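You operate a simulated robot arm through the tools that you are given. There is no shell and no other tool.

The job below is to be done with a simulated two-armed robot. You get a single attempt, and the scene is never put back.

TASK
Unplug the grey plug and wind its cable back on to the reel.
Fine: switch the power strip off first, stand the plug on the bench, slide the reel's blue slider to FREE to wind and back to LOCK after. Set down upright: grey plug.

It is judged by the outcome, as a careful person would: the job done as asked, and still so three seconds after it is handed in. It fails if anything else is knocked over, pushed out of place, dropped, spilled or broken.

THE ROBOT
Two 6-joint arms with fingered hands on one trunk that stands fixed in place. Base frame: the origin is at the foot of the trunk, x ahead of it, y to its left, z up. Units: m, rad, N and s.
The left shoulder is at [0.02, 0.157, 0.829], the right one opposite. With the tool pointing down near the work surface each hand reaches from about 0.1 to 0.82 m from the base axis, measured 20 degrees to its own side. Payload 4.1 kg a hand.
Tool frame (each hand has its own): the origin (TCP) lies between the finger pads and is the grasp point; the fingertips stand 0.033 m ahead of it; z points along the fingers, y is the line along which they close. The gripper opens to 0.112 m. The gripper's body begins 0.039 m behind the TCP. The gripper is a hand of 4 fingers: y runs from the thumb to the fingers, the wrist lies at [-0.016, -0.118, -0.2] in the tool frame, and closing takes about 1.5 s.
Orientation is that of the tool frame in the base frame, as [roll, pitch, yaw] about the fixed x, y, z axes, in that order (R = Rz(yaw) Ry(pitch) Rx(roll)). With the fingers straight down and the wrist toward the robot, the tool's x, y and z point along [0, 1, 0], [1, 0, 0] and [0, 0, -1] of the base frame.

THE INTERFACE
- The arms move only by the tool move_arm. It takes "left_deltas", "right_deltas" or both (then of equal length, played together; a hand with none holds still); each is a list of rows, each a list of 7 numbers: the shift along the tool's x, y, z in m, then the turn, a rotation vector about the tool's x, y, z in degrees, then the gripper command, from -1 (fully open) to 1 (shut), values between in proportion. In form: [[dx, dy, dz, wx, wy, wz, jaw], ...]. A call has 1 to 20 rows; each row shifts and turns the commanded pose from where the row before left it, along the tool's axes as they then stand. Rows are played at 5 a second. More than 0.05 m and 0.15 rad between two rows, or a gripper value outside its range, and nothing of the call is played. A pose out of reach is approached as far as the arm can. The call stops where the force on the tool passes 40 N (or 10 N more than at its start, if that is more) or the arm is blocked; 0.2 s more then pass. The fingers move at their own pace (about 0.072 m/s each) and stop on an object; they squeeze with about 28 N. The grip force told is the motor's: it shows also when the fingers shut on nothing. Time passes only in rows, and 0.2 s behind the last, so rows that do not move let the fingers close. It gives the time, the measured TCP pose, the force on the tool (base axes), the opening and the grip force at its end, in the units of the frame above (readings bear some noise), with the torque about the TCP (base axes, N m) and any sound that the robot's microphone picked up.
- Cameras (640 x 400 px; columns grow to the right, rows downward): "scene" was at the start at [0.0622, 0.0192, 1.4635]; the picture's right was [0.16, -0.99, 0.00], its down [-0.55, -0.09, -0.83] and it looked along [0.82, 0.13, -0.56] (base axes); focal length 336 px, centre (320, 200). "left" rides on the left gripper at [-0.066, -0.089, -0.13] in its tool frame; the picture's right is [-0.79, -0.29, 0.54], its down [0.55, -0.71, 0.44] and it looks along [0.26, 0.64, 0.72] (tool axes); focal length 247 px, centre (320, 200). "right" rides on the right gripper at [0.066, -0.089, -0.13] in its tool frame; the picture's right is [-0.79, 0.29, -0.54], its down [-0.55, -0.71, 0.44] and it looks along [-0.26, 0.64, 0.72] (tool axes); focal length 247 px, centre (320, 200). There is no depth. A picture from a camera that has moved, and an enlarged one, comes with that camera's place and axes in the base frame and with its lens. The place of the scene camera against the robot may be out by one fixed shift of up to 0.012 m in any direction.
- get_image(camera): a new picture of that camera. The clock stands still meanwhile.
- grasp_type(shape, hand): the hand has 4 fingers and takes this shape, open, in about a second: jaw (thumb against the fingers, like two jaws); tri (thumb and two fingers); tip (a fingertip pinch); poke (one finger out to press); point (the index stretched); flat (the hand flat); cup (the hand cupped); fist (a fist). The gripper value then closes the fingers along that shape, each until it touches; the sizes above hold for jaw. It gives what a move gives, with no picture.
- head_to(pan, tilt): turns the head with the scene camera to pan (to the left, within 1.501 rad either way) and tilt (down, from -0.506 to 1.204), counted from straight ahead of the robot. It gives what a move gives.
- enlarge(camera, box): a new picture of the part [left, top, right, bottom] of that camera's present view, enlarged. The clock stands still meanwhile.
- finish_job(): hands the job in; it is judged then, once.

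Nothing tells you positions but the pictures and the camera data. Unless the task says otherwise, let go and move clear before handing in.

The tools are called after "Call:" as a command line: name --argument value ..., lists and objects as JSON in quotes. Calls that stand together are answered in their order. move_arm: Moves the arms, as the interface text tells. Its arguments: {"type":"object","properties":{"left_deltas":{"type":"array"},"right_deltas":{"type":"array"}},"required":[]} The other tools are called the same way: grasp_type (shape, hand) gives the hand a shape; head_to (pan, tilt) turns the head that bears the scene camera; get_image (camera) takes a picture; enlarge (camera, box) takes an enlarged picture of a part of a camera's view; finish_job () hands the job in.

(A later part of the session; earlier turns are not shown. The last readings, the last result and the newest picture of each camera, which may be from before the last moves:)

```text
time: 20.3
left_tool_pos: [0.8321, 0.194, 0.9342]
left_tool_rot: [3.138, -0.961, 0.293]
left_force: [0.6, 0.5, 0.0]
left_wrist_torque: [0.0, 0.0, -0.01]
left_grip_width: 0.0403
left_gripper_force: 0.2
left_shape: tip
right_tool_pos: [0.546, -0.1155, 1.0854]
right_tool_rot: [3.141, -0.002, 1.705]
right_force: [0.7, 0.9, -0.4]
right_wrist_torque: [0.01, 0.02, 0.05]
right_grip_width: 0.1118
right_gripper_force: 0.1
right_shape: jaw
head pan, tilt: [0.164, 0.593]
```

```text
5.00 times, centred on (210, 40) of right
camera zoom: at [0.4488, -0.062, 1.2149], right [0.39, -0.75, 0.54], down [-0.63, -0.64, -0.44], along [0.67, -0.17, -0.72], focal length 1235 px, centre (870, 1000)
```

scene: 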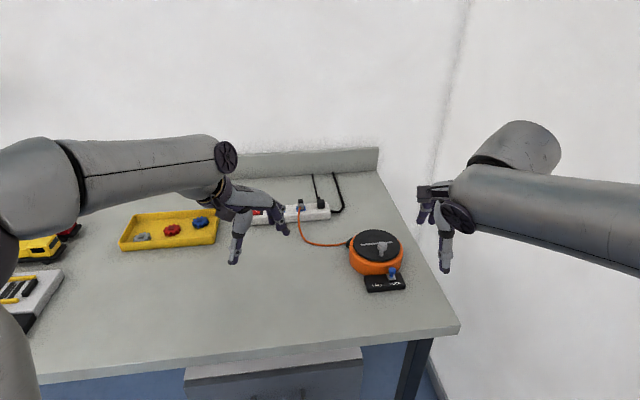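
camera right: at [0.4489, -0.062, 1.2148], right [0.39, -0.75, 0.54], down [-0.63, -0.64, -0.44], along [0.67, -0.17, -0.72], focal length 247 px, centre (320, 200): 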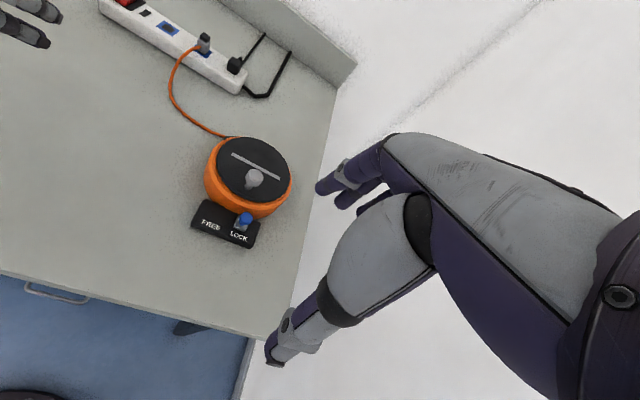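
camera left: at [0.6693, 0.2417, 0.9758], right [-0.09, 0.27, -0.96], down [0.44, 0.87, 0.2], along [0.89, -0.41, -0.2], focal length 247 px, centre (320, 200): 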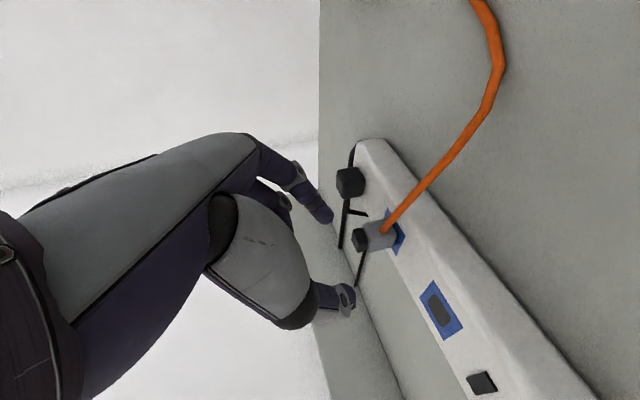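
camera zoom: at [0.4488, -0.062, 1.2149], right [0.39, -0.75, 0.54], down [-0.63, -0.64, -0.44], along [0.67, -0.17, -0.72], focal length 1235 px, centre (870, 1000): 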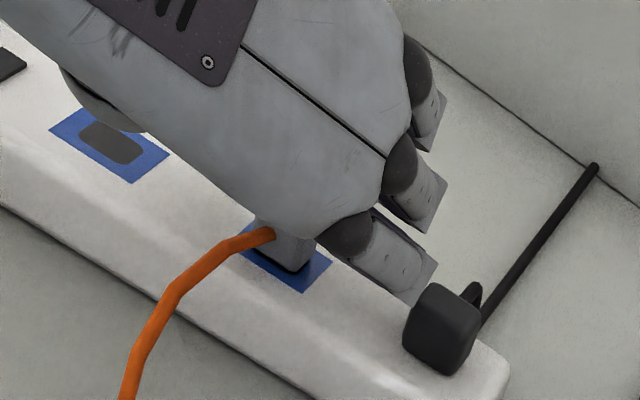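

The plug is between the two fingertips, with the black plug clear of the index. I'll go down the last 17 mm with a small sideways correction and close on the plug.

Call:
move_arm --left_deltas '[[-0.0048, 0.003, 0.0033, 0, 0, 0, 0.286], [-0.0048, 0, 0.0033, 0, 0, 0, 0.286], [-0.0048, 0, 0.0033, 0, 0, 0, 0.286], [0, 0, 0, 0, 0, 0, 0.286]]'

Call:
enlarge --camera "left" --box '[250, 130, 470, 350]'

Call:
enlarge --camera "right" --box '[150, 0, 270, 80]'

```text
time: 21.3
left_tool_pos: [0.8347, 0.1908, 0.9196]
left_tool_rot: [3.138, -0.963, 0.296]
left_force: [-4.1, 3.5, 6.4]
left_wrist_torque: [-0.17, -0.12, -0.11]
left_grip_width: 0.0384
left_gripper_force: 0.1
left_shape: tip
right_tool_pos: [0.5459, -0.1149, 1.0851]
right_tool_rot: [3.142, 0.0, 1.705]
right_force: [0.6, -0.4, 0.6]
right_wrist_torque: [-0.03, 0.04, 0.01]
right_grip_width: 0.1118
right_gripper_force: 0.0
right_shape: jaw
head pan, tilt: [0.164, 0.593]
```

```text
1.82 times, centred on (360, 240) of left
camera zoom: at [0.6708, 0.2358, 0.9402], right [-0.09, 0.27, -0.96], down [0.44, 0.87, 0.2], along [0.89, -0.4, -0.2], focal length 449 px, centre (247, 127)
```

zoom: 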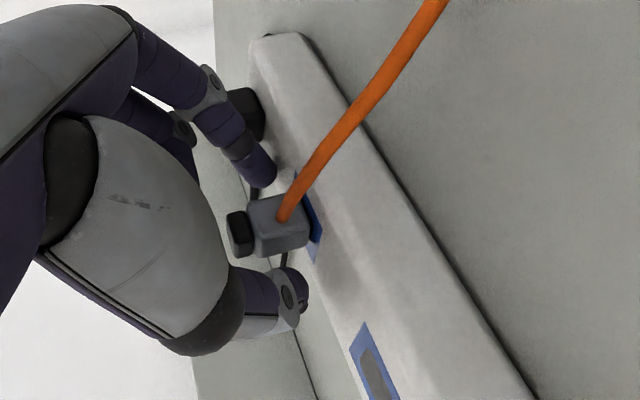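

```text
5.00 times, centred on (210, 40) of right
camera zoom: at [0.4485, -0.0618, 1.215], right [0.39, -0.75, 0.54], down [-0.63, -0.64, -0.44], along [0.67, -0.17, -0.72], focal length 1235 px, centre (870, 1000)
```

zoom: 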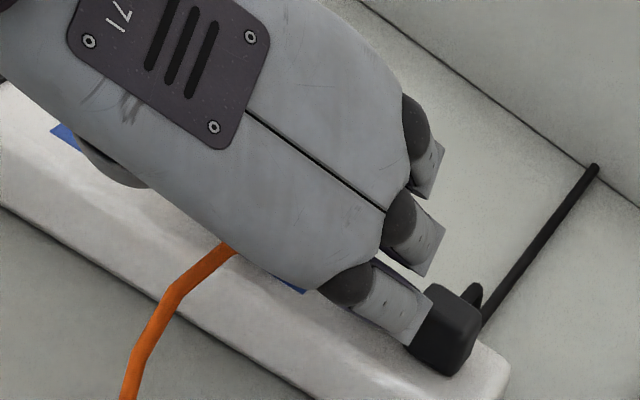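

There is a light contact of about 8 N, probably the index against the black plug. Closing moves the index away from it, so I'll close on the grey plug now.

Call:
move_arm --left_deltas '[[0, 0, 0, 0, 0, 0, 0.5], [0, 0, 0, 0, 0, 0, 0.7], [0, 0, 0, 0, 0, 0, 1], [0, 0, 0, 0, 0, 0, 1], [0, 0, 0, 0, 0, 0, 1], [0, 0, 0, 0, 0, 0, 1]]'

Call:
enlarge --camera "left" --box '[250, 130, 470, 350]'

Call:
enlarge --camera "right" --box '[150, 0, 270, 80]'

```text
time: 22.7
left_tool_pos: [0.8349, 0.1908, 0.9166]
left_tool_rot: [-3.141, -0.961, 0.288]
left_force: [2.1, -0.1, 6.4]
left_wrist_torque: [-0.08, -0.11, -0.01]
left_grip_width: 0.0175
left_gripper_force: 28.3
left_shape: tip
right_tool_pos: [0.5454, -0.1146, 1.0851]
right_tool_rot: [-3.141, -0.001, 1.705]
right_force: [0.2, 0.3, -0.2]
right_wrist_torque: [0.0, 0.02, -0.02]
right_grip_width: 0.1119
right_gripper_force: 0.1
right_shape: jaw
head pan, tilt: [0.164, 0.593]
```

```text
1.82 times, centred on (360, 240) of left
camera zoom: at [0.6706, 0.2356, 0.939], right [-0.09, 0.27, -0.96], down [0.44, 0.87, 0.2], along [0.89, -0.41, -0.2], focal length 449 px, centre (247, 127)
```

zoom: 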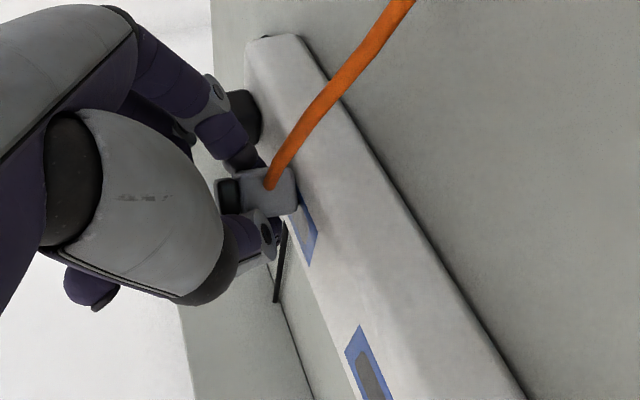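

```text
5.00 times, centred on (210, 40) of right
camera zoom: at [0.4487, -0.062, 1.2149], right [0.39, -0.75, 0.54], down [-0.63, -0.64, -0.44], along [0.67, -0.17, -0.72], focal length 1235 px, centre (870, 1000)
```

zoom: 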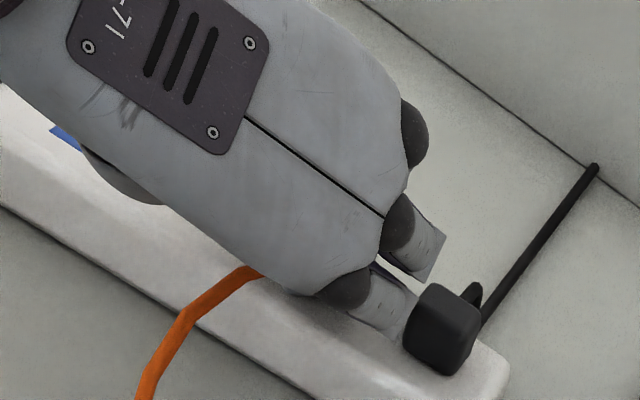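

The plug is gripped at 17.5 mm with about 28 N, and it appears to have shifted off the socket as I closed. I'll lift straight up slowly and look.

Call:
move_arm --left_deltas '[[0.0041, 0, -0.0029, 0, 0, 0, 1], [0.0082, 0, -0.0057, 0, 0, 0, 1], [0.0082, 0, -0.0057, 0, 0, 0, 1], [0.0082, 0, -0.0057, 0, 0, 0, 1], [0.0082, 0, -0.0057, 0, 0, 0, 1]]'

Call:
enlarge --camera "left" --box '[250, 130, 470, 350]'

Call:
enlarge --camera "right" --box '[130, 0, 290, 110]'

Call:
enlarge --camera "scene" --box '[230, 150, 420, 300]'

```text
time: 23.9
left_tool_pos: [0.8353, 0.1923, 0.962]
left_tool_rot: [3.139, -0.96, 0.293]
left_force: [0.0, 0.4, -0.4]
left_wrist_torque: [0.05, 0.02, 0.01]
left_grip_width: 0.0174
left_gripper_force: 28.0
left_shape: tip
right_tool_pos: [0.5465, -0.1151, 1.0852]
right_tool_rot: [-3.14, 0.001, 1.705]
right_force: [0.3, -0.7, 0.1]
right_wrist_torque: [0.0, -0.02, 0.01]
right_grip_width: 0.1117
right_gripper_force: 0.0
right_shape: jaw
head pan, tilt: [0.164, 0.593]
```

```text
1.82 times, centred on (360, 240) of left
camera zoom: at [0.6705, 0.2367, 0.983], right [-0.09, 0.27, -0.96], down [0.44, 0.87, 0.2], along [0.89, -0.41, -0.2], focal length 449 px, centre (247, 127)
```

zoom: 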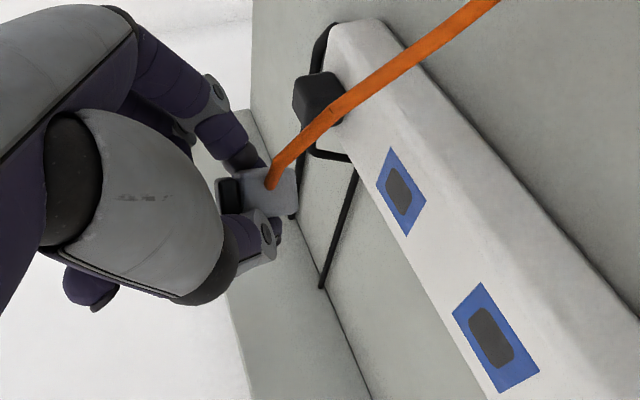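

```text
3.64 times, centred on (210, 55) of right
camera zoom: at [0.4489, -0.0619, 1.2149], right [0.39, -0.75, 0.54], down [-0.63, -0.64, -0.44], along [0.67, -0.17, -0.72], focal length 898 px, centre (720, 727)
```

zoom: 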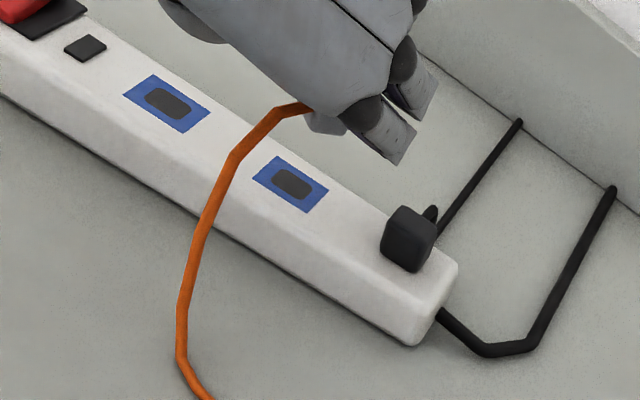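

```text
2.67 times, centred on (325, 225) of scene
camera zoom: at [0.0623, 0.0192, 1.4635], right [0.16, -0.99, 0.0], down [-0.55, -0.09, -0.83], along [0.82, 0.13, -0.56], focal length 896 px, centre (307, 133)
```

zoom: 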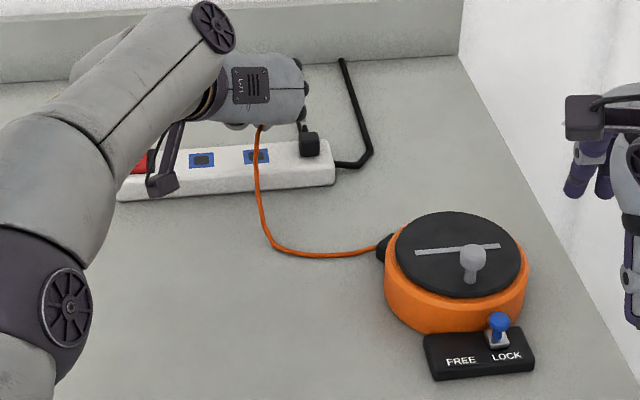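

The plug is out and hanging upright in the fingers. I'll carry it back and to the right, to a clear spot on the bench about 7 cm from the reel's cable outlet.

Call:
move_arm --left_deltas '[[-0.0183, 0.0042, -0.0263, 0, 0, 0, 1], [-0.0183, 0.0042, -0.0263, 0, 0, 0, 1], [-0.0183, 0.0042, -0.0263, 0, 0, 0, 1], [-0.0183, 0.0042, -0.0263, 0, 0, 0, 1], [0, 0, 0, 0, 0, 0, 1]]'

Call:
get_image --camera "left"

Call:
enlarge --camera "scene" --box '[260, 170, 420, 290]'

Call:
enlarge --camera "right" --box '[100, 30, 300, 250]'

```text
time: 25.1
left_tool_pos: [0.7155, 0.1395, 0.961]
left_tool_rot: [-3.14, -0.96, 0.289]
left_force: [0.6, 0.5, -0.8]
left_wrist_torque: [-0.02, -0.01, -0.02]
left_grip_width: 0.0176
left_gripper_force: 27.6
left_shape: tip
right_tool_pos: [0.5438, -0.1143, 1.0856]
right_tool_rot: [-3.141, -0.002, 1.705]
right_force: [-0.8, 0.4, 0.4]
right_wrist_torque: [0.03, -0.03, -0.03]
right_grip_width: 0.1116
right_gripper_force: 0.1
right_shape: jaw
head pan, tilt: [0.164, 0.593]
```

```text
taken
camera left: at [0.5517, 0.1847, 0.9825], right [-0.09, 0.27, -0.96], down [0.44, 0.87, 0.2], along [0.89, -0.41, -0.2], focal length 247 px, centre (320, 200)
```

left: 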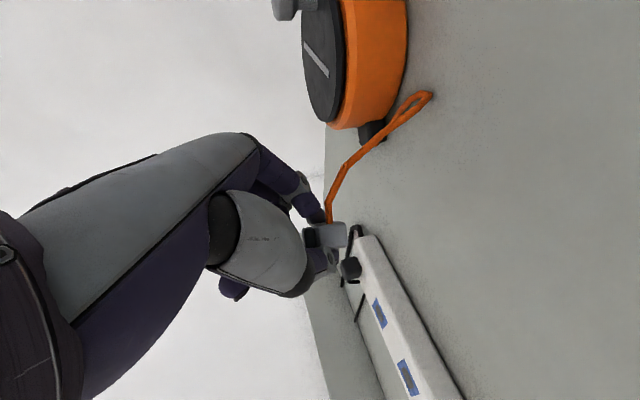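

```text
3.33 times, centred on (340, 230) of scene
camera zoom: at [0.0623, 0.0192, 1.4635], right [0.16, -0.99, 0.0], down [-0.55, -0.09, -0.83], along [0.82, 0.13, -0.56], focal length 1120 px, centre (253, 100)
```

zoom: 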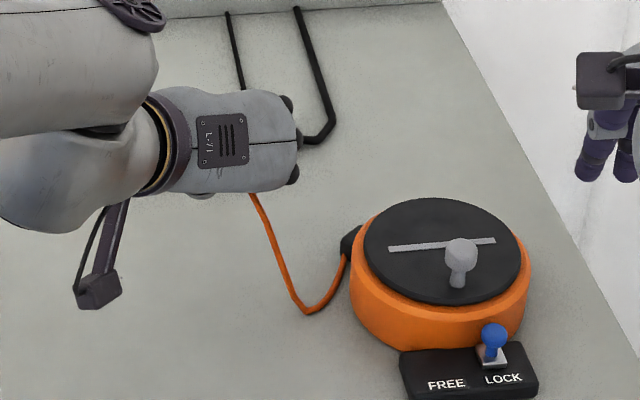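

```text
1.82 times, centred on (200, 140) of right
camera zoom: at [0.4489, -0.062, 1.2149], right [0.39, -0.75, 0.54], down [-0.63, -0.64, -0.44], along [0.67, -0.17, -0.72], focal length 449 px, centre (538, 309)
```

zoom: 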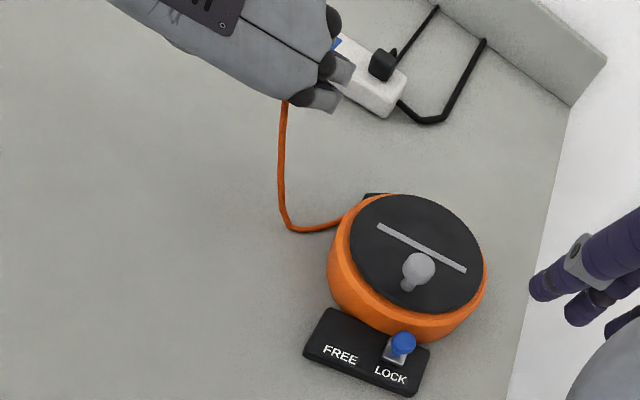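

The cable follows freely and the hand is clear of the reel. I'll lower the plug, shifted 15 mm further from the reel, slowing down as it nears the bench.

Call:
move_arm --left_deltas '[[-0.0137, -0.005, 0.0095, 0, 0, 0, 1], [-0.0137, -0.005, 0.0095, 0, 0, 0, 1], [-0.0137, -0.005, 0.0095, 0, 0, 0, 1], [-0.0066, 0, 0.0046, 0, 0, 0, 1], [0, 0, 0, 0, 0, 0, 1]]'

Call:
get_image --camera "left"

Call:
enlarge --camera "scene" --box '[260, 170, 420, 290]'

Call:
enlarge --camera "right" --box '[140, 30, 260, 150]'

```text
time: 26.3
left_tool_pos: [0.7174, 0.1523, 0.9081]
left_tool_rot: [-3.137, -0.953, 0.286]
left_force: [0.1, -0.1, 0.0]
left_wrist_torque: [-0.01, -0.01, 0.03]
left_grip_width: 0.0176
left_gripper_force: 28.0
left_shape: tip
left hand out of reach, approached as far as the arm can: row 3, 4
right_tool_pos: [0.5456, -0.1137, 1.0859]
right_tool_rot: [3.14, 0.0, 1.705]
right_force: [0.1, 0.5, -0.2]
right_wrist_torque: [-0.02, -0.02, 0.03]
right_grip_width: 0.1116
right_gripper_force: 0.0
right_shape: jaw
head pan, tilt: [0.164, 0.593]
```

```text
taken
camera left: at [0.5541, 0.1989, 0.9305], right [-0.1, 0.27, -0.96], down [0.45, 0.87, 0.2], along [0.89, -0.41, -0.21], focal length 247 px, centre (320, 200)
```

left: 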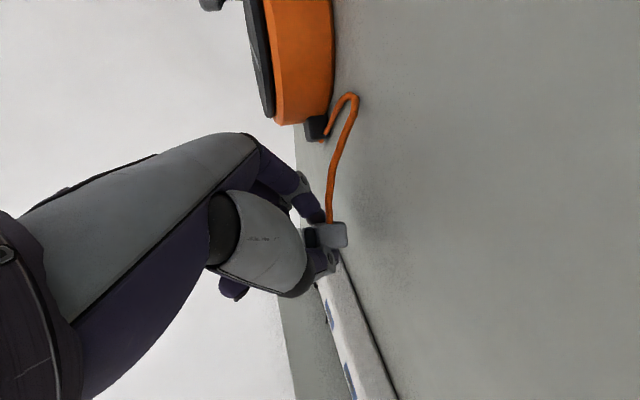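

```text
3.33 times, centred on (340, 230) of scene
camera zoom: at [0.0622, 0.0192, 1.4635], right [0.16, -0.99, 0.0], down [-0.55, -0.09, -0.83], along [0.82, 0.13, -0.56], focal length 1120 px, centre (253, 100)
```

zoom: 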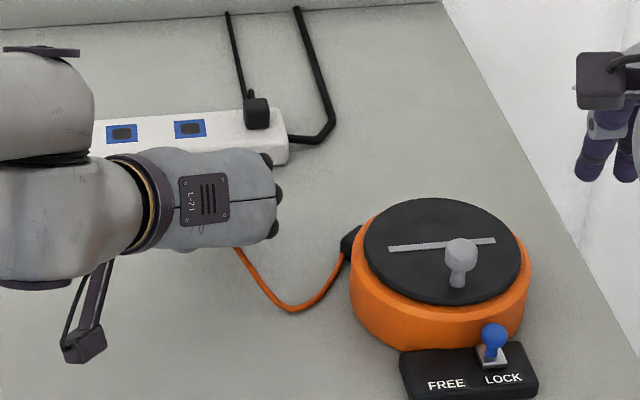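

```text
3.33 times, centred on (200, 90) of right
camera zoom: at [0.4488, -0.062, 1.2149], right [0.39, -0.75, 0.54], down [-0.63, -0.64, -0.44], along [0.67, -0.17, -0.72], focal length 823 px, centre (720, 567)
```

zoom: 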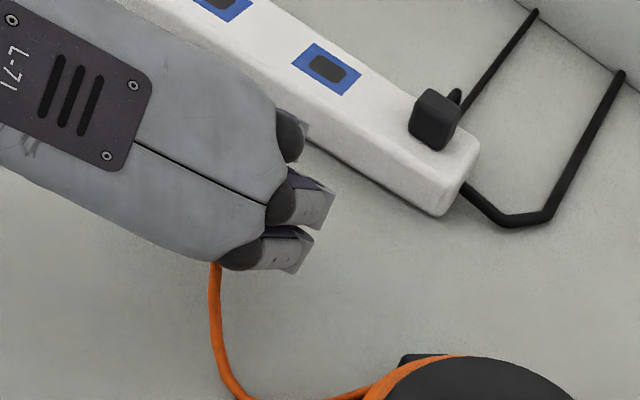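

The arm can't go lower here without changing the tilt, which must stay fixed to keep the plug upright. The arm reached further down when it was further out, so I'll move 45 mm forward and try lowering there.

Call:
move_arm --left_deltas '[[0.0129, 0, 0.0185, 0, 0, 0, 1], [0.0129, 0, 0.0185, 0, 0, 0, 1], [0, 0, 0, 0, 0, 0, 1]]'

Call:
move_arm --left_deltas '[[-0.0041, 0, 0.0029, 0, 0, 0, 1], [-0.0041, 0, 0.0029, 0, 0, 0, 1], [0, 0, 0, 0, 0, 0, 1]]'

Call:
get_image --camera "left"

```text
time: 27.1
left_tool_pos: [0.7631, 0.167, 0.9088]
left_tool_rot: [3.138, -0.962, 0.292]
left_force: [-0.9, 0.1, 0.3]
left_wrist_torque: [-0.01, -0.02, 0.01]
left_grip_width: 0.0178
left_gripper_force: 28.5
left_shape: tip
right_tool_pos: [0.5451, -0.1149, 1.0858]
right_tool_rot: [3.141, 0.001, 1.705]
right_force: [0.0, 0.2, 0.1]
right_wrist_torque: [-0.01, -0.02, 0.0]
right_grip_width: 0.1116
right_gripper_force: 0.1
right_shape: jaw
head pan, tilt: [0.164, 0.593]
```

```text
time: 27.9
left_tool_pos: [0.762, 0.1665, 0.9]
left_tool_rot: [-3.138, -0.959, 0.286]
left_force: [0.4, 0.2, -0.8]
left_wrist_torque: [-0.02, 0.0, 0.0]
left_grip_width: 0.0179
left_gripper_force: 28.2
left_shape: tip
right_tool_pos: [0.5452, -0.1144, 1.0853]
right_tool_rot: [-3.141, 0.0, 1.705]
right_force: [-0.6, 0.3, 0.2]
right_wrist_torque: [-0.03, 0.0, 0.01]
right_grip_width: 0.1116
right_gripper_force: 0.2
right_shape: jaw
head pan, tilt: [0.164, 0.593]
```

```text
taken
camera left: at [0.5982, 0.2118, 0.9204], right [-0.09, 0.27, -0.96], down [0.44, 0.87, 0.2], along [0.89, -0.41, -0.2], focal length 247 px, centre (320, 200)
```

left: 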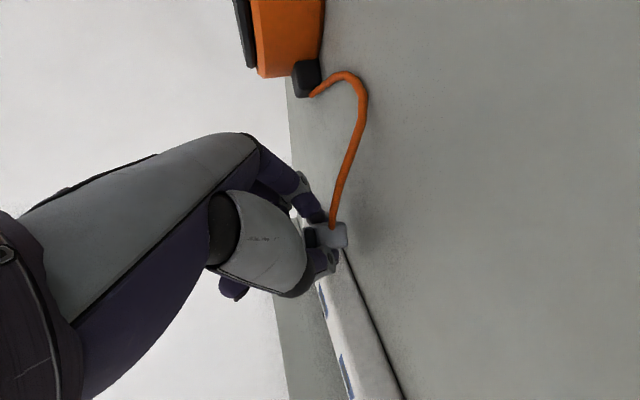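

Lowering works from here. I'll shift 2 cm back towards the reel and come down in small steps until I feel the bench.

Call:
move_arm --left_deltas '[[0, 0.02, 0, 0, 0, 0, 1], [-0.0025, 0, 0.0017, 0, 0, 0, 1], [-0.0025, 0, 0.0017, 0, 0, 0, 1], [0, 0, 0, 0, 0, 0, 1]]'

Call:
enlarge --camera "left" --box '[270, 180, 390, 300]'

Call:
enlarge --camera "right" --box '[140, 30, 260, 150]'

```text
time: 28.9
left_tool_pos: [0.7684, 0.1469, 0.8924]
left_tool_rot: [-3.141, -0.959, 0.289]
left_force: [-0.4, 0.4, -0.5]
left_wrist_torque: [-0.02, -0.05, 0.0]
left_grip_width: 0.0178
left_gripper_force: 28.2
left_shape: tip
right_tool_pos: [0.5457, -0.114, 1.086]
right_tool_rot: [3.141, 0.0, 1.705]
right_force: [0.7, -0.2, -0.2]
right_wrist_torque: [-0.01, 0.02, -0.01]
right_grip_width: 0.1115
right_gripper_force: 0.0
right_shape: jaw
head pan, tilt: [0.164, 0.593]
```

```text
3.33 times, centred on (330, 240) of left
camera zoom: at [0.6049, 0.192, 0.9141], right [-0.09, 0.27, -0.96], down [0.44, 0.87, 0.2], along [0.89, -0.41, -0.2], focal length 823 px, centre (287, 67)
```

zoom: 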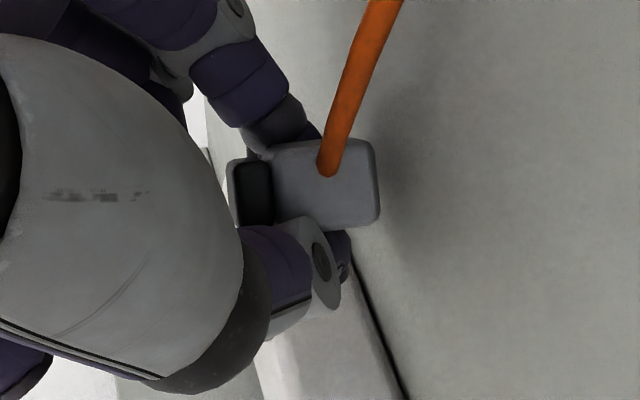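

```text
3.33 times, centred on (200, 90) of right
camera zoom: at [0.4488, -0.062, 1.2149], right [0.39, -0.75, 0.54], down [-0.63, -0.64, -0.44], along [0.67, -0.17, -0.72], focal length 823 px, centre (720, 567)
```

zoom: 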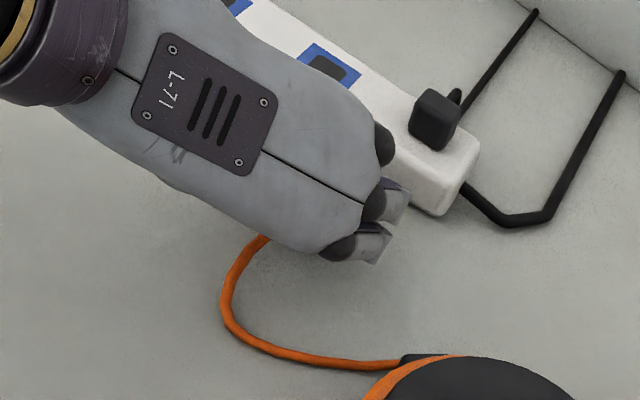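

In the enlarged view the plug leans about 8° in the fingers, with its foot towards the thumb side. I'll turn the hand about the horizontal heading axis to stand it straight before touching down.

Call:
move_arm --left_deltas '[[0, 0, 0, -2.3, 0, -3.3, 1], [0, 0, 0, -2.3, 0, -3.3, 1], [0, 0, 0, 0, 0, 0, 1]]'

Call:
enlarge --camera "left" --box '[270, 180, 390, 300]'

```text
time: 29.7
left_tool_pos: [0.7694, 0.146, 0.8941]
left_tool_rot: [2.899, -0.947, 0.487]
left_force: [0.4, -1.0, 0.4]
left_wrist_torque: [0.0, -0.02, -0.02]
left_grip_width: 0.0178
left_gripper_force: 27.7
left_shape: tip
right_tool_pos: [0.545, -0.1152, 1.0852]
right_tool_rot: [3.141, -0.001, 1.706]
right_force: [0.5, 0.6, 0.5]
right_wrist_torque: [0.01, -0.02, -0.03]
right_grip_width: 0.1118
right_gripper_force: 0.0
right_shape: jaw
head pan, tilt: [0.164, 0.593]
```

```text
3.33 times, centred on (330, 240) of left
camera zoom: at [0.6035, 0.1936, 0.9014], right [-0.05, 0.14, -0.99], down [0.44, 0.89, 0.1], along [0.9, -0.43, -0.11], focal length 823 px, centre (287, 67)
```

zoom: 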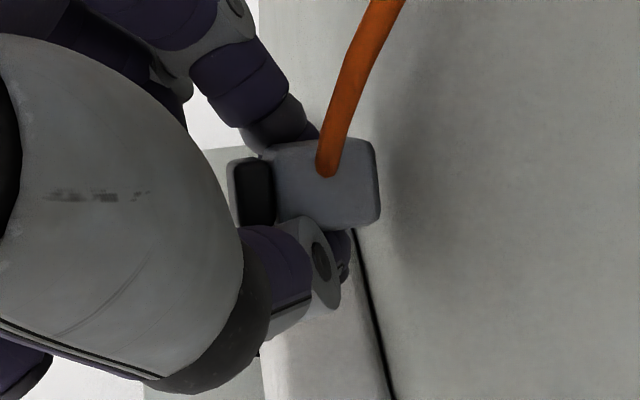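

The plug now lines up with the vertical in the picture. I'll lower it straight down in 2 mm steps.

Call:
move_arm --left_deltas '[[-0.0016, -0.0003, 0.0011, 0, 0, 0, 1], [-0.0016, -0.0003, 0.0011, 0, 0, 0, 1], [0, 0, 0, 0, 0, 0, 1]]'

Call:
move_arm --left_deltas '[[-0.0016, -0.0003, 0.0011, 0, 0, 0, 1], [0, 0, 0, 0, 0, 0, 1]]'

Call:
enlarge --camera "left" --box '[270, 180, 390, 300]'

```text
time: 30.5
left_tool_pos: [0.7667, 0.1471, 0.8894]
left_tool_rot: [2.899, -0.946, 0.488]
left_force: [0.6, -0.2, 0.0]
left_wrist_torque: [-0.03, -0.01, 0.04]
left_grip_width: 0.0176
left_gripper_force: 28.4
left_shape: tip
right_tool_pos: [0.5456, -0.1146, 1.0853]
right_tool_rot: [3.14, 0.002, 1.707]
right_force: [-0.6, -0.9, -0.3]
right_wrist_torque: [-0.02, 0.01, -0.01]
right_grip_width: 0.1115
right_gripper_force: 0.0
right_shape: jaw
head pan, tilt: [0.164, 0.593]
```

```text
time: 31.1
left_tool_pos: [0.7688, 0.1478, 0.8856]
left_tool_rot: [2.897, -0.945, 0.49]
left_force: [0.2, -0.4, -0.6]
left_wrist_torque: [0.03, 0.0, -0.05]
left_grip_width: 0.0178
left_gripper_force: 28.5
left_shape: tip
right_tool_pos: [0.5457, -0.1151, 1.0854]
right_tool_rot: [-3.141, 0.0, 1.706]
right_force: [0.2, 0.1, 0.1]
right_wrist_torque: [0.01, -0.01, 0.01]
right_grip_width: 0.1116
right_gripper_force: 0.0
right_shape: jaw
head pan, tilt: [0.164, 0.593]
```

```text
3.33 times, centred on (330, 240) of left
camera zoom: at [0.6031, 0.1943, 0.896], right [-0.05, 0.14, -0.99], down [0.44, 0.89, 0.1], along [0.9, -0.43, -0.11], focal length 823 px, centre (287, 67)
```

zoom: 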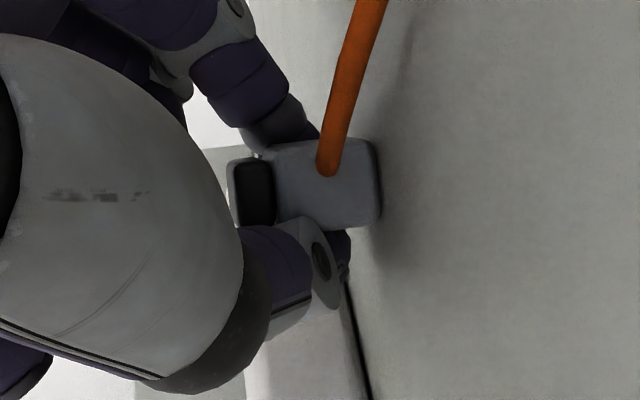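

Call:
move_arm --left_deltas '[[-0.0016, -0.0003, 0.0011, 0, 0, 0, 1], [-0.0008, -0.0001, 0.0006, 0, 0, 0, 1], [0, 0, 0, 0, 0, 0, 1]]'

Call:
move_arm --left_deltas '[[-0.0012, -0.0002, 0.0008, 0, 0, 0, 1], [0, 0, 0, 0, 0, 0, 1]]'

Call:
enlarge --camera "left" --box '[270, 180, 390, 300]'

```text
time: 31.9
left_tool_pos: [0.7681, 0.1472, 0.886]
left_tool_rot: [2.898, -0.946, 0.488]
left_force: [0.8, -1.1, 11.0]
left_wrist_torque: [0.01, 0.06, 0.02]
left_grip_width: 0.0179
left_gripper_force: 28.4
left_shape: tip
right_tool_pos: [0.5456, -0.1145, 1.0864]
right_tool_rot: [3.141, 0.0, 1.705]
right_force: [0.2, 0.1, 0.3]
right_wrist_torque: [0.02, -0.01, 0.0]
right_grip_width: 0.1117
right_gripper_force: 0.2
right_shape: jaw
head pan, tilt: [0.164, 0.593]
```

```text
time: 32.5
left_tool_pos: [0.7687, 0.1469, 0.8842]
left_tool_rot: [2.898, -0.946, 0.488]
left_force: [2.6, -1.4, 18.7]
left_wrist_torque: [-0.08, -0.07, 0.06]
left_grip_width: 0.0178
left_gripper_force: 28.2
left_shape: tip
right_tool_pos: [0.5461, -0.1157, 1.0856]
right_tool_rot: [-3.142, 0.001, 1.707]
right_force: [0.1, 0.4, -0.2]
right_wrist_torque: [0.0, 0.01, 0.0]
right_grip_width: 0.1115
right_gripper_force: 0.1
right_shape: jaw
head pan, tilt: [0.164, 0.593]
```

```text
3.33 times, centred on (330, 240) of left
camera zoom: at [0.6039, 0.1942, 0.8939], right [-0.05, 0.14, -0.99], down [0.44, 0.89, 0.1], along [0.9, -0.43, -0.11], focal length 823 px, centre (287, 67)
```

zoom: 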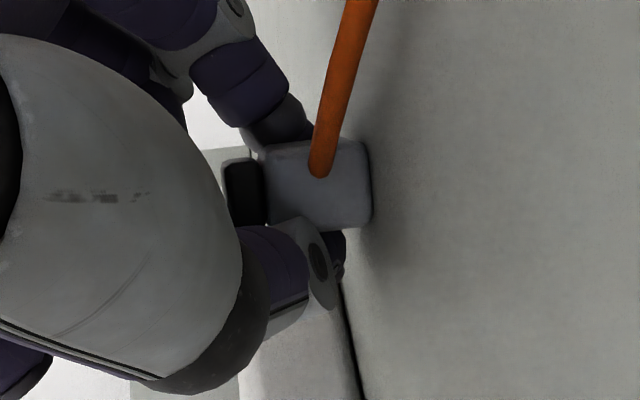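

The plug is down on the bench (about 19 N of contact). I'll ease the pressure, open the fingers a little, and check that it stands before lifting away.

Call:
move_arm --left_deltas '[[0.0012, 0.0002, -0.0009, 0, 0, 0, 1], [0, 0, 0, 0, 0, 0, 0.6], [0, 0, 0, 0, 0, 0, 0.4], [0, 0, 0, 0, 0, 0, 0.3], [0, 0, 0, 0, 0, 0, 0.3]]'

Call:
enlarge --camera "left" --box '[270, 160, 410, 300]'

```text
time: 33.7
left_tool_pos: [0.7672, 0.1468, 0.8849]
left_tool_rot: [2.9, -0.946, 0.485]
left_force: [-1.3, 4.3, 12.1]
left_wrist_torque: [0.02, -0.28, 0.12]
left_grip_width: 0.0371
left_gripper_force: 0.1
left_shape: tip
right_tool_pos: [0.5451, -0.1133, 1.085]
right_tool_rot: [-3.141, -0.001, 1.704]
right_force: [0.5, 0.0, 0.1]
right_wrist_torque: [0.03, -0.04, 0.01]
right_grip_width: 0.1117
right_gripper_force: 0.0
right_shape: jaw
head pan, tilt: [0.164, 0.593]
```

```text
2.86 times, centred on (340, 230) of left
camera zoom: at [0.6031, 0.1945, 0.8943], right [-0.06, 0.14, -0.99], down [0.44, 0.89, 0.1], along [0.9, -0.43, -0.11], focal length 706 px, centre (263, 114)
```

zoom: 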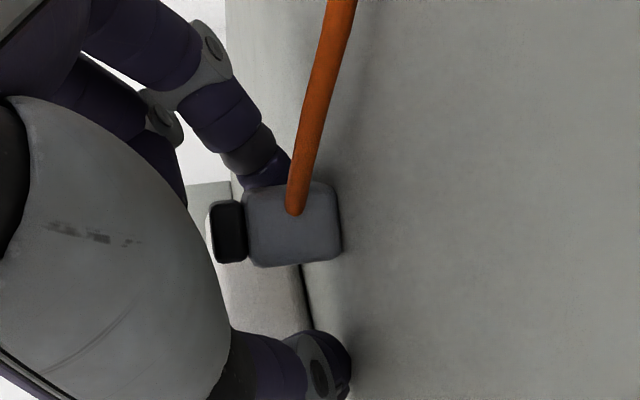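

The plug stands, but the index still rests against it and touches the bench. I'll raise the hand slightly, centre the fingers round the plug, and then lift off.

Call:
move_arm --left_deltas '[[0.0016, 0.0003, -0.0011, 0, 0, 0, 0.3], [0.0016, 0.0033, -0.0011, 0, 0, 0, 0.3], [0, 0.004, 0, 0, 0, 0, 0.3], [0, 0, 0, 0, 0, 0, 0.3]]'

Call:
enlarge --camera "left" --box '[270, 160, 410, 300]'

```text
time: 34.7
left_tool_pos: [0.7689, 0.1399, 0.8882]
left_tool_rot: [2.898, -0.945, 0.489]
left_force: [0.0, 0.4, 0.3]
left_wrist_torque: [-0.02, 0.0, -0.02]
left_grip_width: 0.0392
left_gripper_force: 0.0
left_shape: tip
right_tool_pos: [0.5455, -0.115, 1.0859]
right_tool_rot: [3.141, -0.001, 1.705]
right_force: [-0.3, -0.9, 0.9]
right_wrist_torque: [0.0, -0.02, -0.01]
right_grip_width: 0.1116
right_gripper_force: 0.1
right_shape: jaw
head pan, tilt: [0.164, 0.593]
```

```text
2.86 times, centred on (340, 230) of left
camera zoom: at [0.6048, 0.1871, 0.8977], right [-0.06, 0.14, -0.99], down [0.44, 0.89, 0.1], along [0.9, -0.43, -0.11], focal length 706 px, centre (263, 114)
```

zoom: 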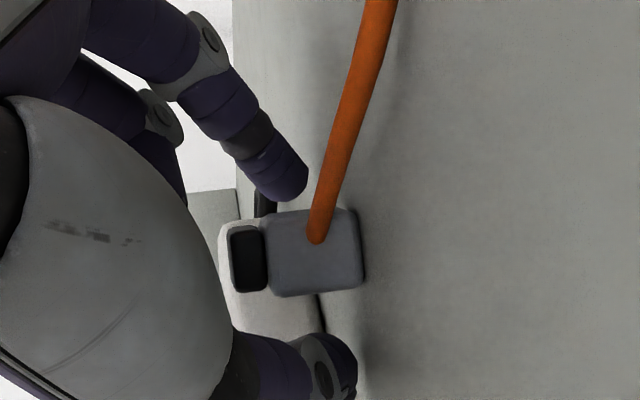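

The plug stands free between the open fingers. I'll lift the left hand straight up and check.

Call:
move_arm --left_deltas '[[0.0081, 0.0014, -0.0057, 0, 0, 0, 0.3], [0.0162, 0.0028, -0.0113, 0, 0, 0, 0.3], [0.0162, 0.0028, -0.0113, 0, 0, 0, 0.3], [0.0162, 0.0028, -0.0113, 0, 0, 0, 0.3], [0.0162, 0.0028, -0.0113, 0, 0, 0, 0.3]]'

Call:
get_image --camera "left"

Call:
enlarge --camera "scene" --box '[240, 150, 420, 300]'

Call:
enlarge --camera "right" --box '[100, 20, 300, 250]'

```text
time: 35.9
left_tool_pos: [0.7716, 0.1407, 0.979]
left_tool_rot: [2.899, -0.944, 0.487]
left_force: [-0.5, 0.3, -0.4]
left_wrist_torque: [0.03, 0.01, -0.01]
left_grip_width: 0.0394
left_gripper_force: 0.1
left_shape: tip
right_tool_pos: [0.5456, -0.1149, 1.0858]
right_tool_rot: [3.141, 0.002, 1.706]
right_force: [-0.7, 0.8, -0.1]
right_wrist_torque: [0.0, 0.02, 0.03]
right_grip_width: 0.1117
right_gripper_force: 0.1
right_shape: jaw
head pan, tilt: [0.164, 0.593]
```

```text
taken
camera left: at [0.6059, 0.1877, 0.9867], right [-0.05, 0.14, -0.99], down [0.44, 0.89, 0.1], along [0.9, -0.43, -0.11], focal length 247 px, centre (320, 200)
```

left: 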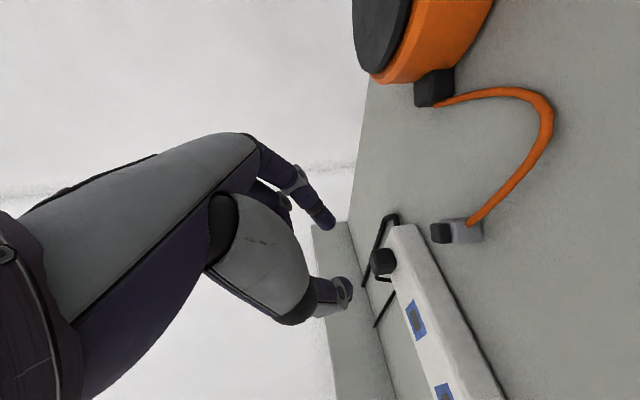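

```text
2.67 times, centred on (330, 225) of scene
camera zoom: at [0.0624, 0.0193, 1.4635], right [0.16, -0.99, 0.0], down [-0.55, -0.09, -0.83], along [0.82, 0.13, -0.56], focal length 896 px, centre (293, 133)
```

zoom: 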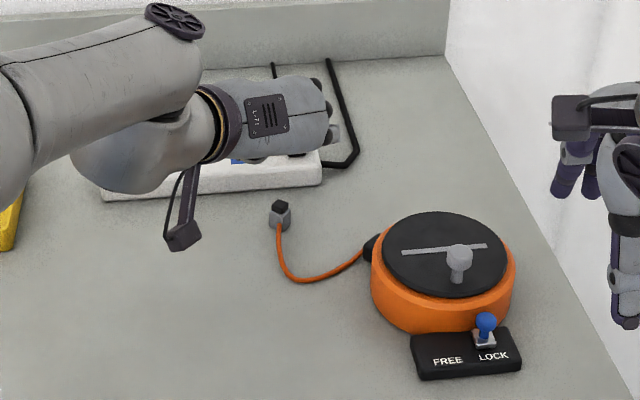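

```text
1.74 times, centred on (200, 135) of right
camera zoom: at [0.4489, -0.0619, 1.2149], right [0.39, -0.75, 0.54], down [-0.63, -0.64, -0.44], along [0.67, -0.17, -0.72], focal length 430 px, centre (529, 313)
```

zoom: 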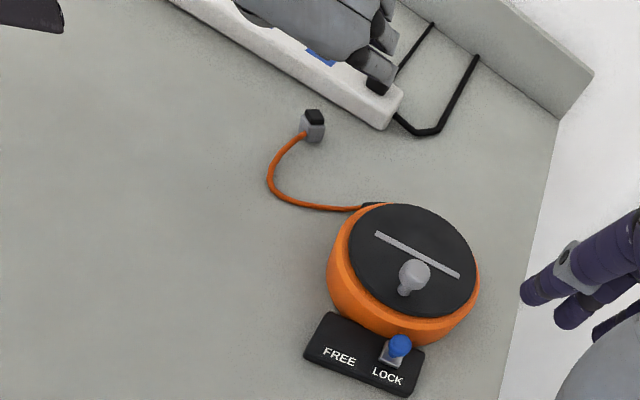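

The grey plug stands upright on its own. I'll park the left hand and set the right hand to the poke shape for the slider.

Call:
move_arm --left_deltas '[[0.0008, -0.0258, -0.0304, 0, 0, 0, 0.3], [0.0008, -0.0258, -0.0304, 0, 0, 0, 0.3], [0.0008, -0.0258, -0.0304, 0, 0, 0, 0.3], [0.0008, -0.0258, -0.0304, 0, 0, 0, 0.3], [0.0008, -0.0258, -0.0304, 0, 0, 0, 0.3], [0.0008, -0.0258, -0.0304, 0, 0, 0, 0.3], [0.0008, -0.0258, -0.0304, 0, 0, 0, 0.3]]'

Call:
grasp_type --hand "right" --shape "poke"

Call:
get_image --camera "scene"

Call:
get_image --camera "right"

```text
time: 37.5
left_tool_pos: [0.5512, 0.28, 1.0808]
left_tool_rot: [2.901, -0.947, 0.484]
left_force: [0.6, -0.2, 0.3]
left_wrist_torque: [-0.02, -0.03, 0.0]
left_grip_width: 0.0394
left_gripper_force: 0.0
left_shape: tip
right_tool_pos: [0.5454, -0.115, 1.0853]
right_tool_rot: [3.141, 0.001, 1.705]
right_force: [0.0, 0.2, 0.3]
right_wrist_torque: [0.02, 0.0, -0.02]
right_grip_width: 0.1118
right_gripper_force: 0.0
right_shape: jaw
head pan, tilt: [0.164, 0.593]
```

```text
time: 38.4
left_tool_pos: [0.5517, 0.2783, 1.0821]
left_tool_rot: [2.9, -0.946, 0.487]
left_force: [0.7, -0.2, 0.2]
left_wrist_torque: [0.01, 0.0, -0.02]
left_grip_width: 0.0394
left_gripper_force: 0.0
left_shape: tip
right_tool_pos: [0.5444, -0.1155, 1.085]
right_tool_rot: [3.142, -0.001, 1.704]
right_force: [0.5, 0.1, 0.3]
right_wrist_torque: [0.01, -0.02, 0.01]
right_grip_width: 0.0001
right_gripper_force: 0.1
right_shape: poke
head pan, tilt: [0.164, 0.593]
```

```text
taken
```

scene: 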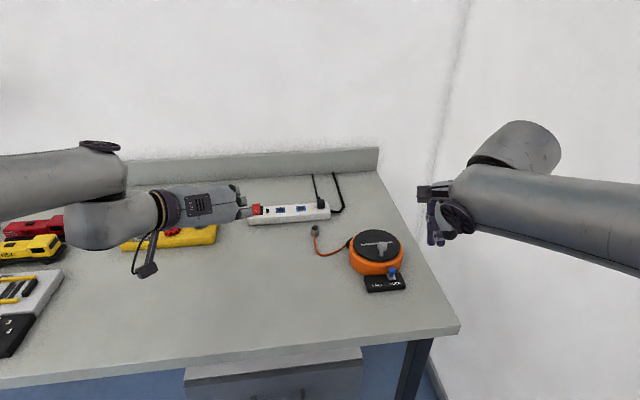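

```text
taken
camera right: at [0.4488, -0.062, 1.2149], right [0.39, -0.75, 0.54], down [-0.63, -0.64, -0.44], along [0.67, -0.17, -0.72], focal length 247 px, centre (320, 200)
```

right: 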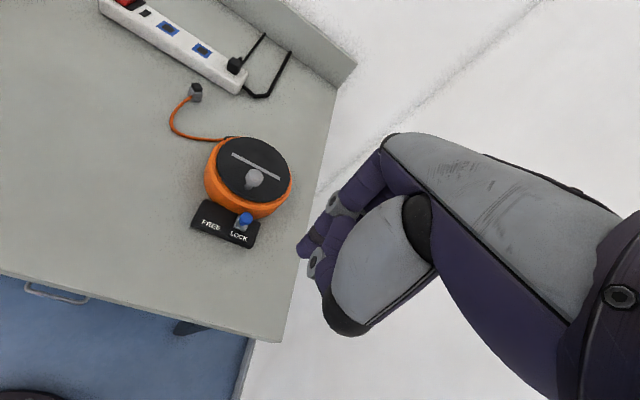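

The cable has settled and the plug is still upright. I'll turn the right hand so its x axis runs along the slider, tilt it 30° forward, and bring the index tip above the bench just past the LOCK side of the knob.

Call:
move_arm --right_deltas '[[0, 0, 0, 0, 0, -4.5, -1], [0, 0, 0, 0, 0, -4.5, -1], [0, 0, 0, -7.5, 0, 0, -1], [0, 0, 0, -7.5, 0, 0, -1], [0, 0, 0, -7.5, 0, 0, -1], [0, 0, 0, -7.5, 0, 0, -1], [0.0004, 0.0026, 0.0322, 0, 0, 0, -1], [0.0004, 0.0026, 0.0322, 0, 0, 0, -1], [0.0004, 0.0026, 0.0322, 0, 0, 0, -1], [0.0004, 0.0026, 0.0322, 0, 0, 0, -1], [0, 0, 0, 0, 0, 0, -1]]'

Call:
get_image --camera "right"

Call:
enlarge --camera "scene" --box '[330, 200, 470, 310]'

```text
time: 40.8
left_tool_pos: [0.5512, 0.2794, 1.082]
left_tool_rot: [2.898, -0.946, 0.49]
left_force: [-0.1, 0.8, -0.1]
left_wrist_torque: [0.0, -0.03, 0.0]
left_grip_width: 0.0393
left_gripper_force: 0.1
left_shape: tip
right_tool_pos: [0.621, -0.0871, 1.0028]
right_tool_rot: [2.737, 0.015, 1.825]
right_force: [-0.7, -0.5, -0.3]
right_wrist_torque: [0.03, -0.02, 0.02]
right_grip_width: 0.0003
right_gripper_force: 0.1
right_shape: poke
right hand out of reach, approached as far as the arm can: row 4, 5, 6, 9, 10
head pan, tilt: [0.164, 0.593]
```

```text
taken
camera right: at [0.4753, -0.055, 1.0856], right [0.25, -0.74, 0.62], down [-0.33, -0.67, -0.67], along [0.91, -0.04, -0.41], focal length 247 px, centre (320, 200)
```

right: 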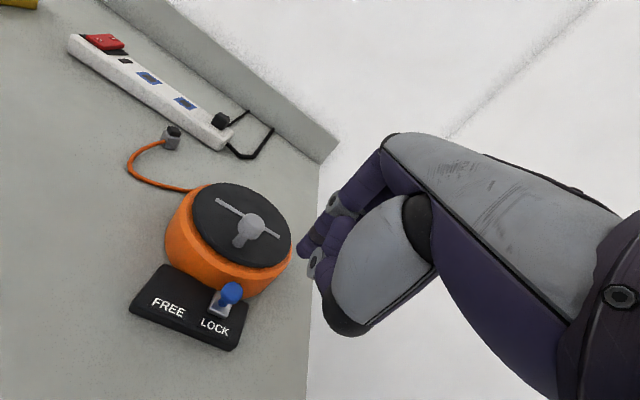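

```text
3.64 times, centred on (400, 255) of scene
camera zoom: at [0.0621, 0.0192, 1.4635], right [0.16, -0.99, 0.0], down [-0.55, -0.09, -0.83], along [0.82, 0.13, -0.56], focal length 1222 px, centre (29, 0)
```

zoom: 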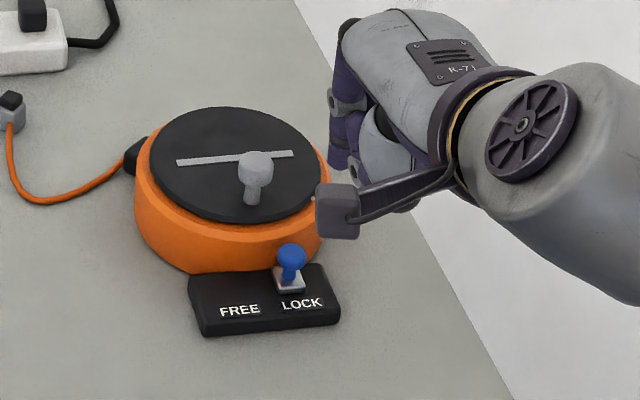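

The wrist reaches a joint limit at that tilt this close in. I'll reduce the tilt to about 15° and lower the tip to about 35 mm above the knob's level.

Call:
move_arm --right_deltas '[[0, 0, 0, 8, 0, 0, -1], [-0.0006, -0.0052, 0.0198, 0, 0, 0, -1], [-0.0006, -0.0052, 0.0198, 0, 0, 0, -1], [0, 0, 0, 0, 0, 0, -1]]'

Call:
get_image --camera "right"

Call:
enlarge --camera "scene" --box '[330, 200, 470, 310]'

```text
time: 41.8
left_tool_pos: [0.5498, 0.2792, 1.0804]
left_tool_rot: [2.898, -0.946, 0.489]
left_force: [0.2, 0.2, 0.0]
left_wrist_torque: [0.03, -0.01, 0.04]
left_grip_width: 0.0392
left_gripper_force: 0.1
left_shape: tip
right_tool_pos: [0.6213, -0.0882, 0.9616]
right_tool_rot: [2.868, 0.011, 1.833]
right_force: [-0.2, 0.0, 0.2]
right_wrist_torque: [0.01, -0.01, 0.01]
right_grip_width: 0.0004
right_gripper_force: 0.1
right_shape: poke
head pan, tilt: [0.164, 0.593]
```

```text
taken
camera right: at [0.4884, -0.0551, 1.0619], right [0.33, -0.73, 0.6], down [-0.4, -0.69, -0.6], along [0.85, -0.04, -0.52], focal length 247 px, centre (320, 200)
```

right: 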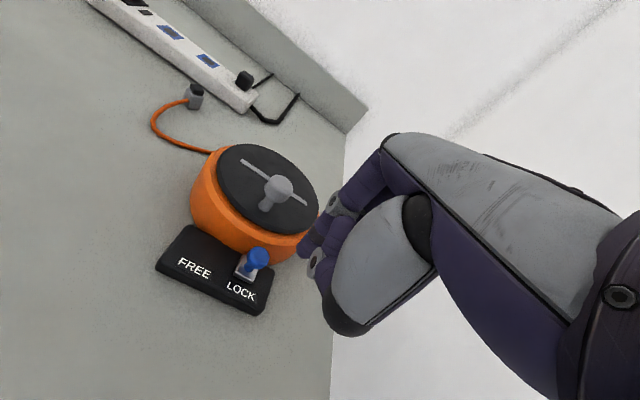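

```text
3.64 times, centred on (400, 255) of scene
camera zoom: at [0.0622, 0.0192, 1.4635], right [0.16, -0.99, 0.0], down [-0.55, -0.09, -0.83], along [0.82, 0.13, -0.56], focal length 1222 px, centre (29, 0)
```

zoom: 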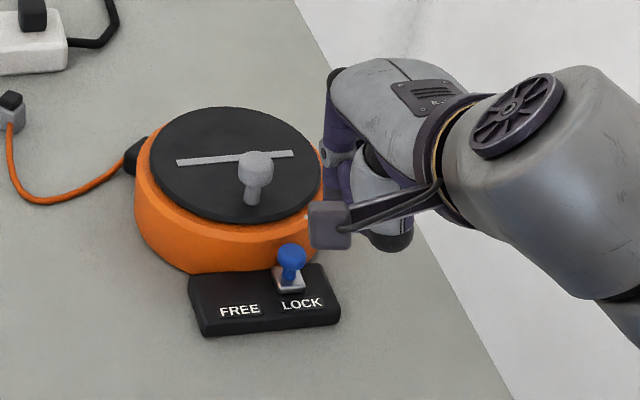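

The knob is at about (0.625, -0.059, 0.896). I'll lower the finger beside it on the LOCK side, then check the gap.

Call:
move_arm --right_deltas '[[0, -0.0044, 0.0119, 0, 0, 0, -1], [0, -0.0044, 0.0119, 0, 0, 0, -1], [0, -0.0044, 0.0119, 0, 0, 0, -1], [0, 0, 0, 0, 0, 0, -1]]'

Call:
enlarge --camera "right" --box '[160, 120, 360, 300]'

Call:
enlarge --camera "scene" --box '[330, 200, 470, 310]'

```text
time: 42.8
left_tool_pos: [0.5505, 0.2792, 1.0806]
left_tool_rot: [2.899, -0.945, 0.489]
left_force: [-1.0, -0.3, -0.3]
left_wrist_torque: [0.03, 0.01, -0.01]
left_grip_width: 0.0394
left_gripper_force: 0.1
left_shape: tip
right_tool_pos: [0.6193, -0.0895, 0.9244]
right_tool_rot: [2.869, 0.011, 1.831]
right_force: [-0.3, 0.8, -0.2]
right_wrist_torque: [0.0, -0.01, -0.02]
right_grip_width: 0.0001
right_gripper_force: 0.1
right_shape: poke
head pan, tilt: [0.164, 0.593]
```

```text
2.22 times, centred on (260, 210) of right
camera zoom: at [0.4857, -0.0562, 1.0245], right [0.33, -0.73, 0.6], down [-0.4, -0.69, -0.6], along [0.85, -0.04, -0.52], focal length 549 px, centre (453, 178)
```

zoom: 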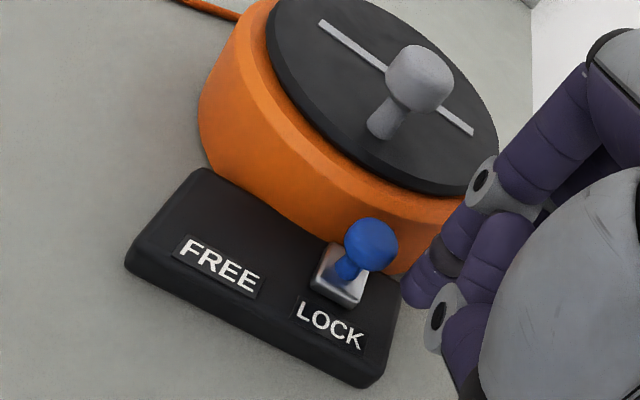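

```text
3.64 times, centred on (400, 255) of scene
camera zoom: at [0.0622, 0.0192, 1.4635], right [0.16, -0.99, 0.0], down [-0.55, -0.09, -0.83], along [0.82, 0.13, -0.56], focal length 1222 px, centre (29, 0)
```

zoom: 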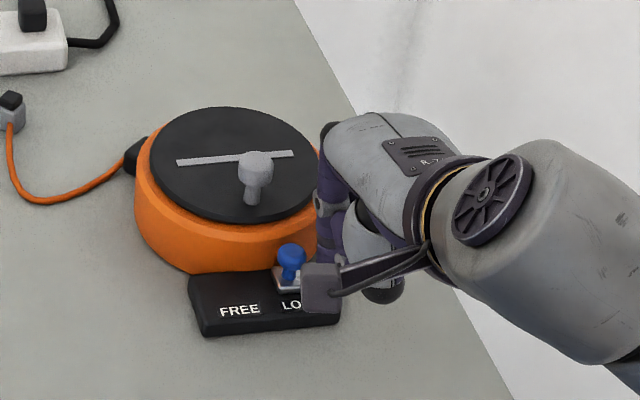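

The fingertip is level with the knob and just to its LOCK side, clear of the reel. I'll push along the slider towards FREE.

Call:
move_arm --right_deltas '[[0.005, 0, 0, 0, 0, 0, -1], [0.005, 0, 0, 0, 0, 0, -1], [0.005, 0, 0, 0, 0, 0, -1], [0.005, 0, 0, 0, 0, 0, -1], [0.005, 0, 0, 0, 0, 0, -1]]'

Call:
enlarge --camera "right" --box '[160, 120, 360, 300]'

```text
time: 44.0
left_tool_pos: [0.5505, 0.2793, 1.08]
left_tool_rot: [2.899, -0.946, 0.488]
left_force: [0.2, -0.3, 1.0]
left_wrist_torque: [0.04, -0.03, -0.01]
left_grip_width: 0.0393
left_gripper_force: 0.1
left_shape: tip
right_tool_pos: [0.6142, -0.0647, 0.9245]
right_tool_rot: [2.87, 0.012, 1.831]
right_force: [-0.8, -1.1, 0.9]
right_wrist_torque: [0.02, 0.0, 0.0]
right_grip_width: 0.0004
right_gripper_force: 0.1
right_shape: poke
head pan, tilt: [0.164, 0.593]
```

```text
2.22 times, centred on (260, 210) of right
camera zoom: at [0.4797, -0.0313, 1.0242], right [0.33, -0.73, 0.6], down [-0.4, -0.69, -0.6], along [0.85, -0.05, -0.52], focal length 549 px, centre (453, 178)
```

zoom: 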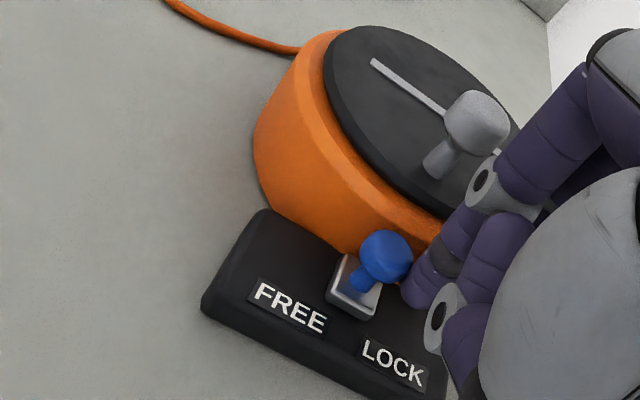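

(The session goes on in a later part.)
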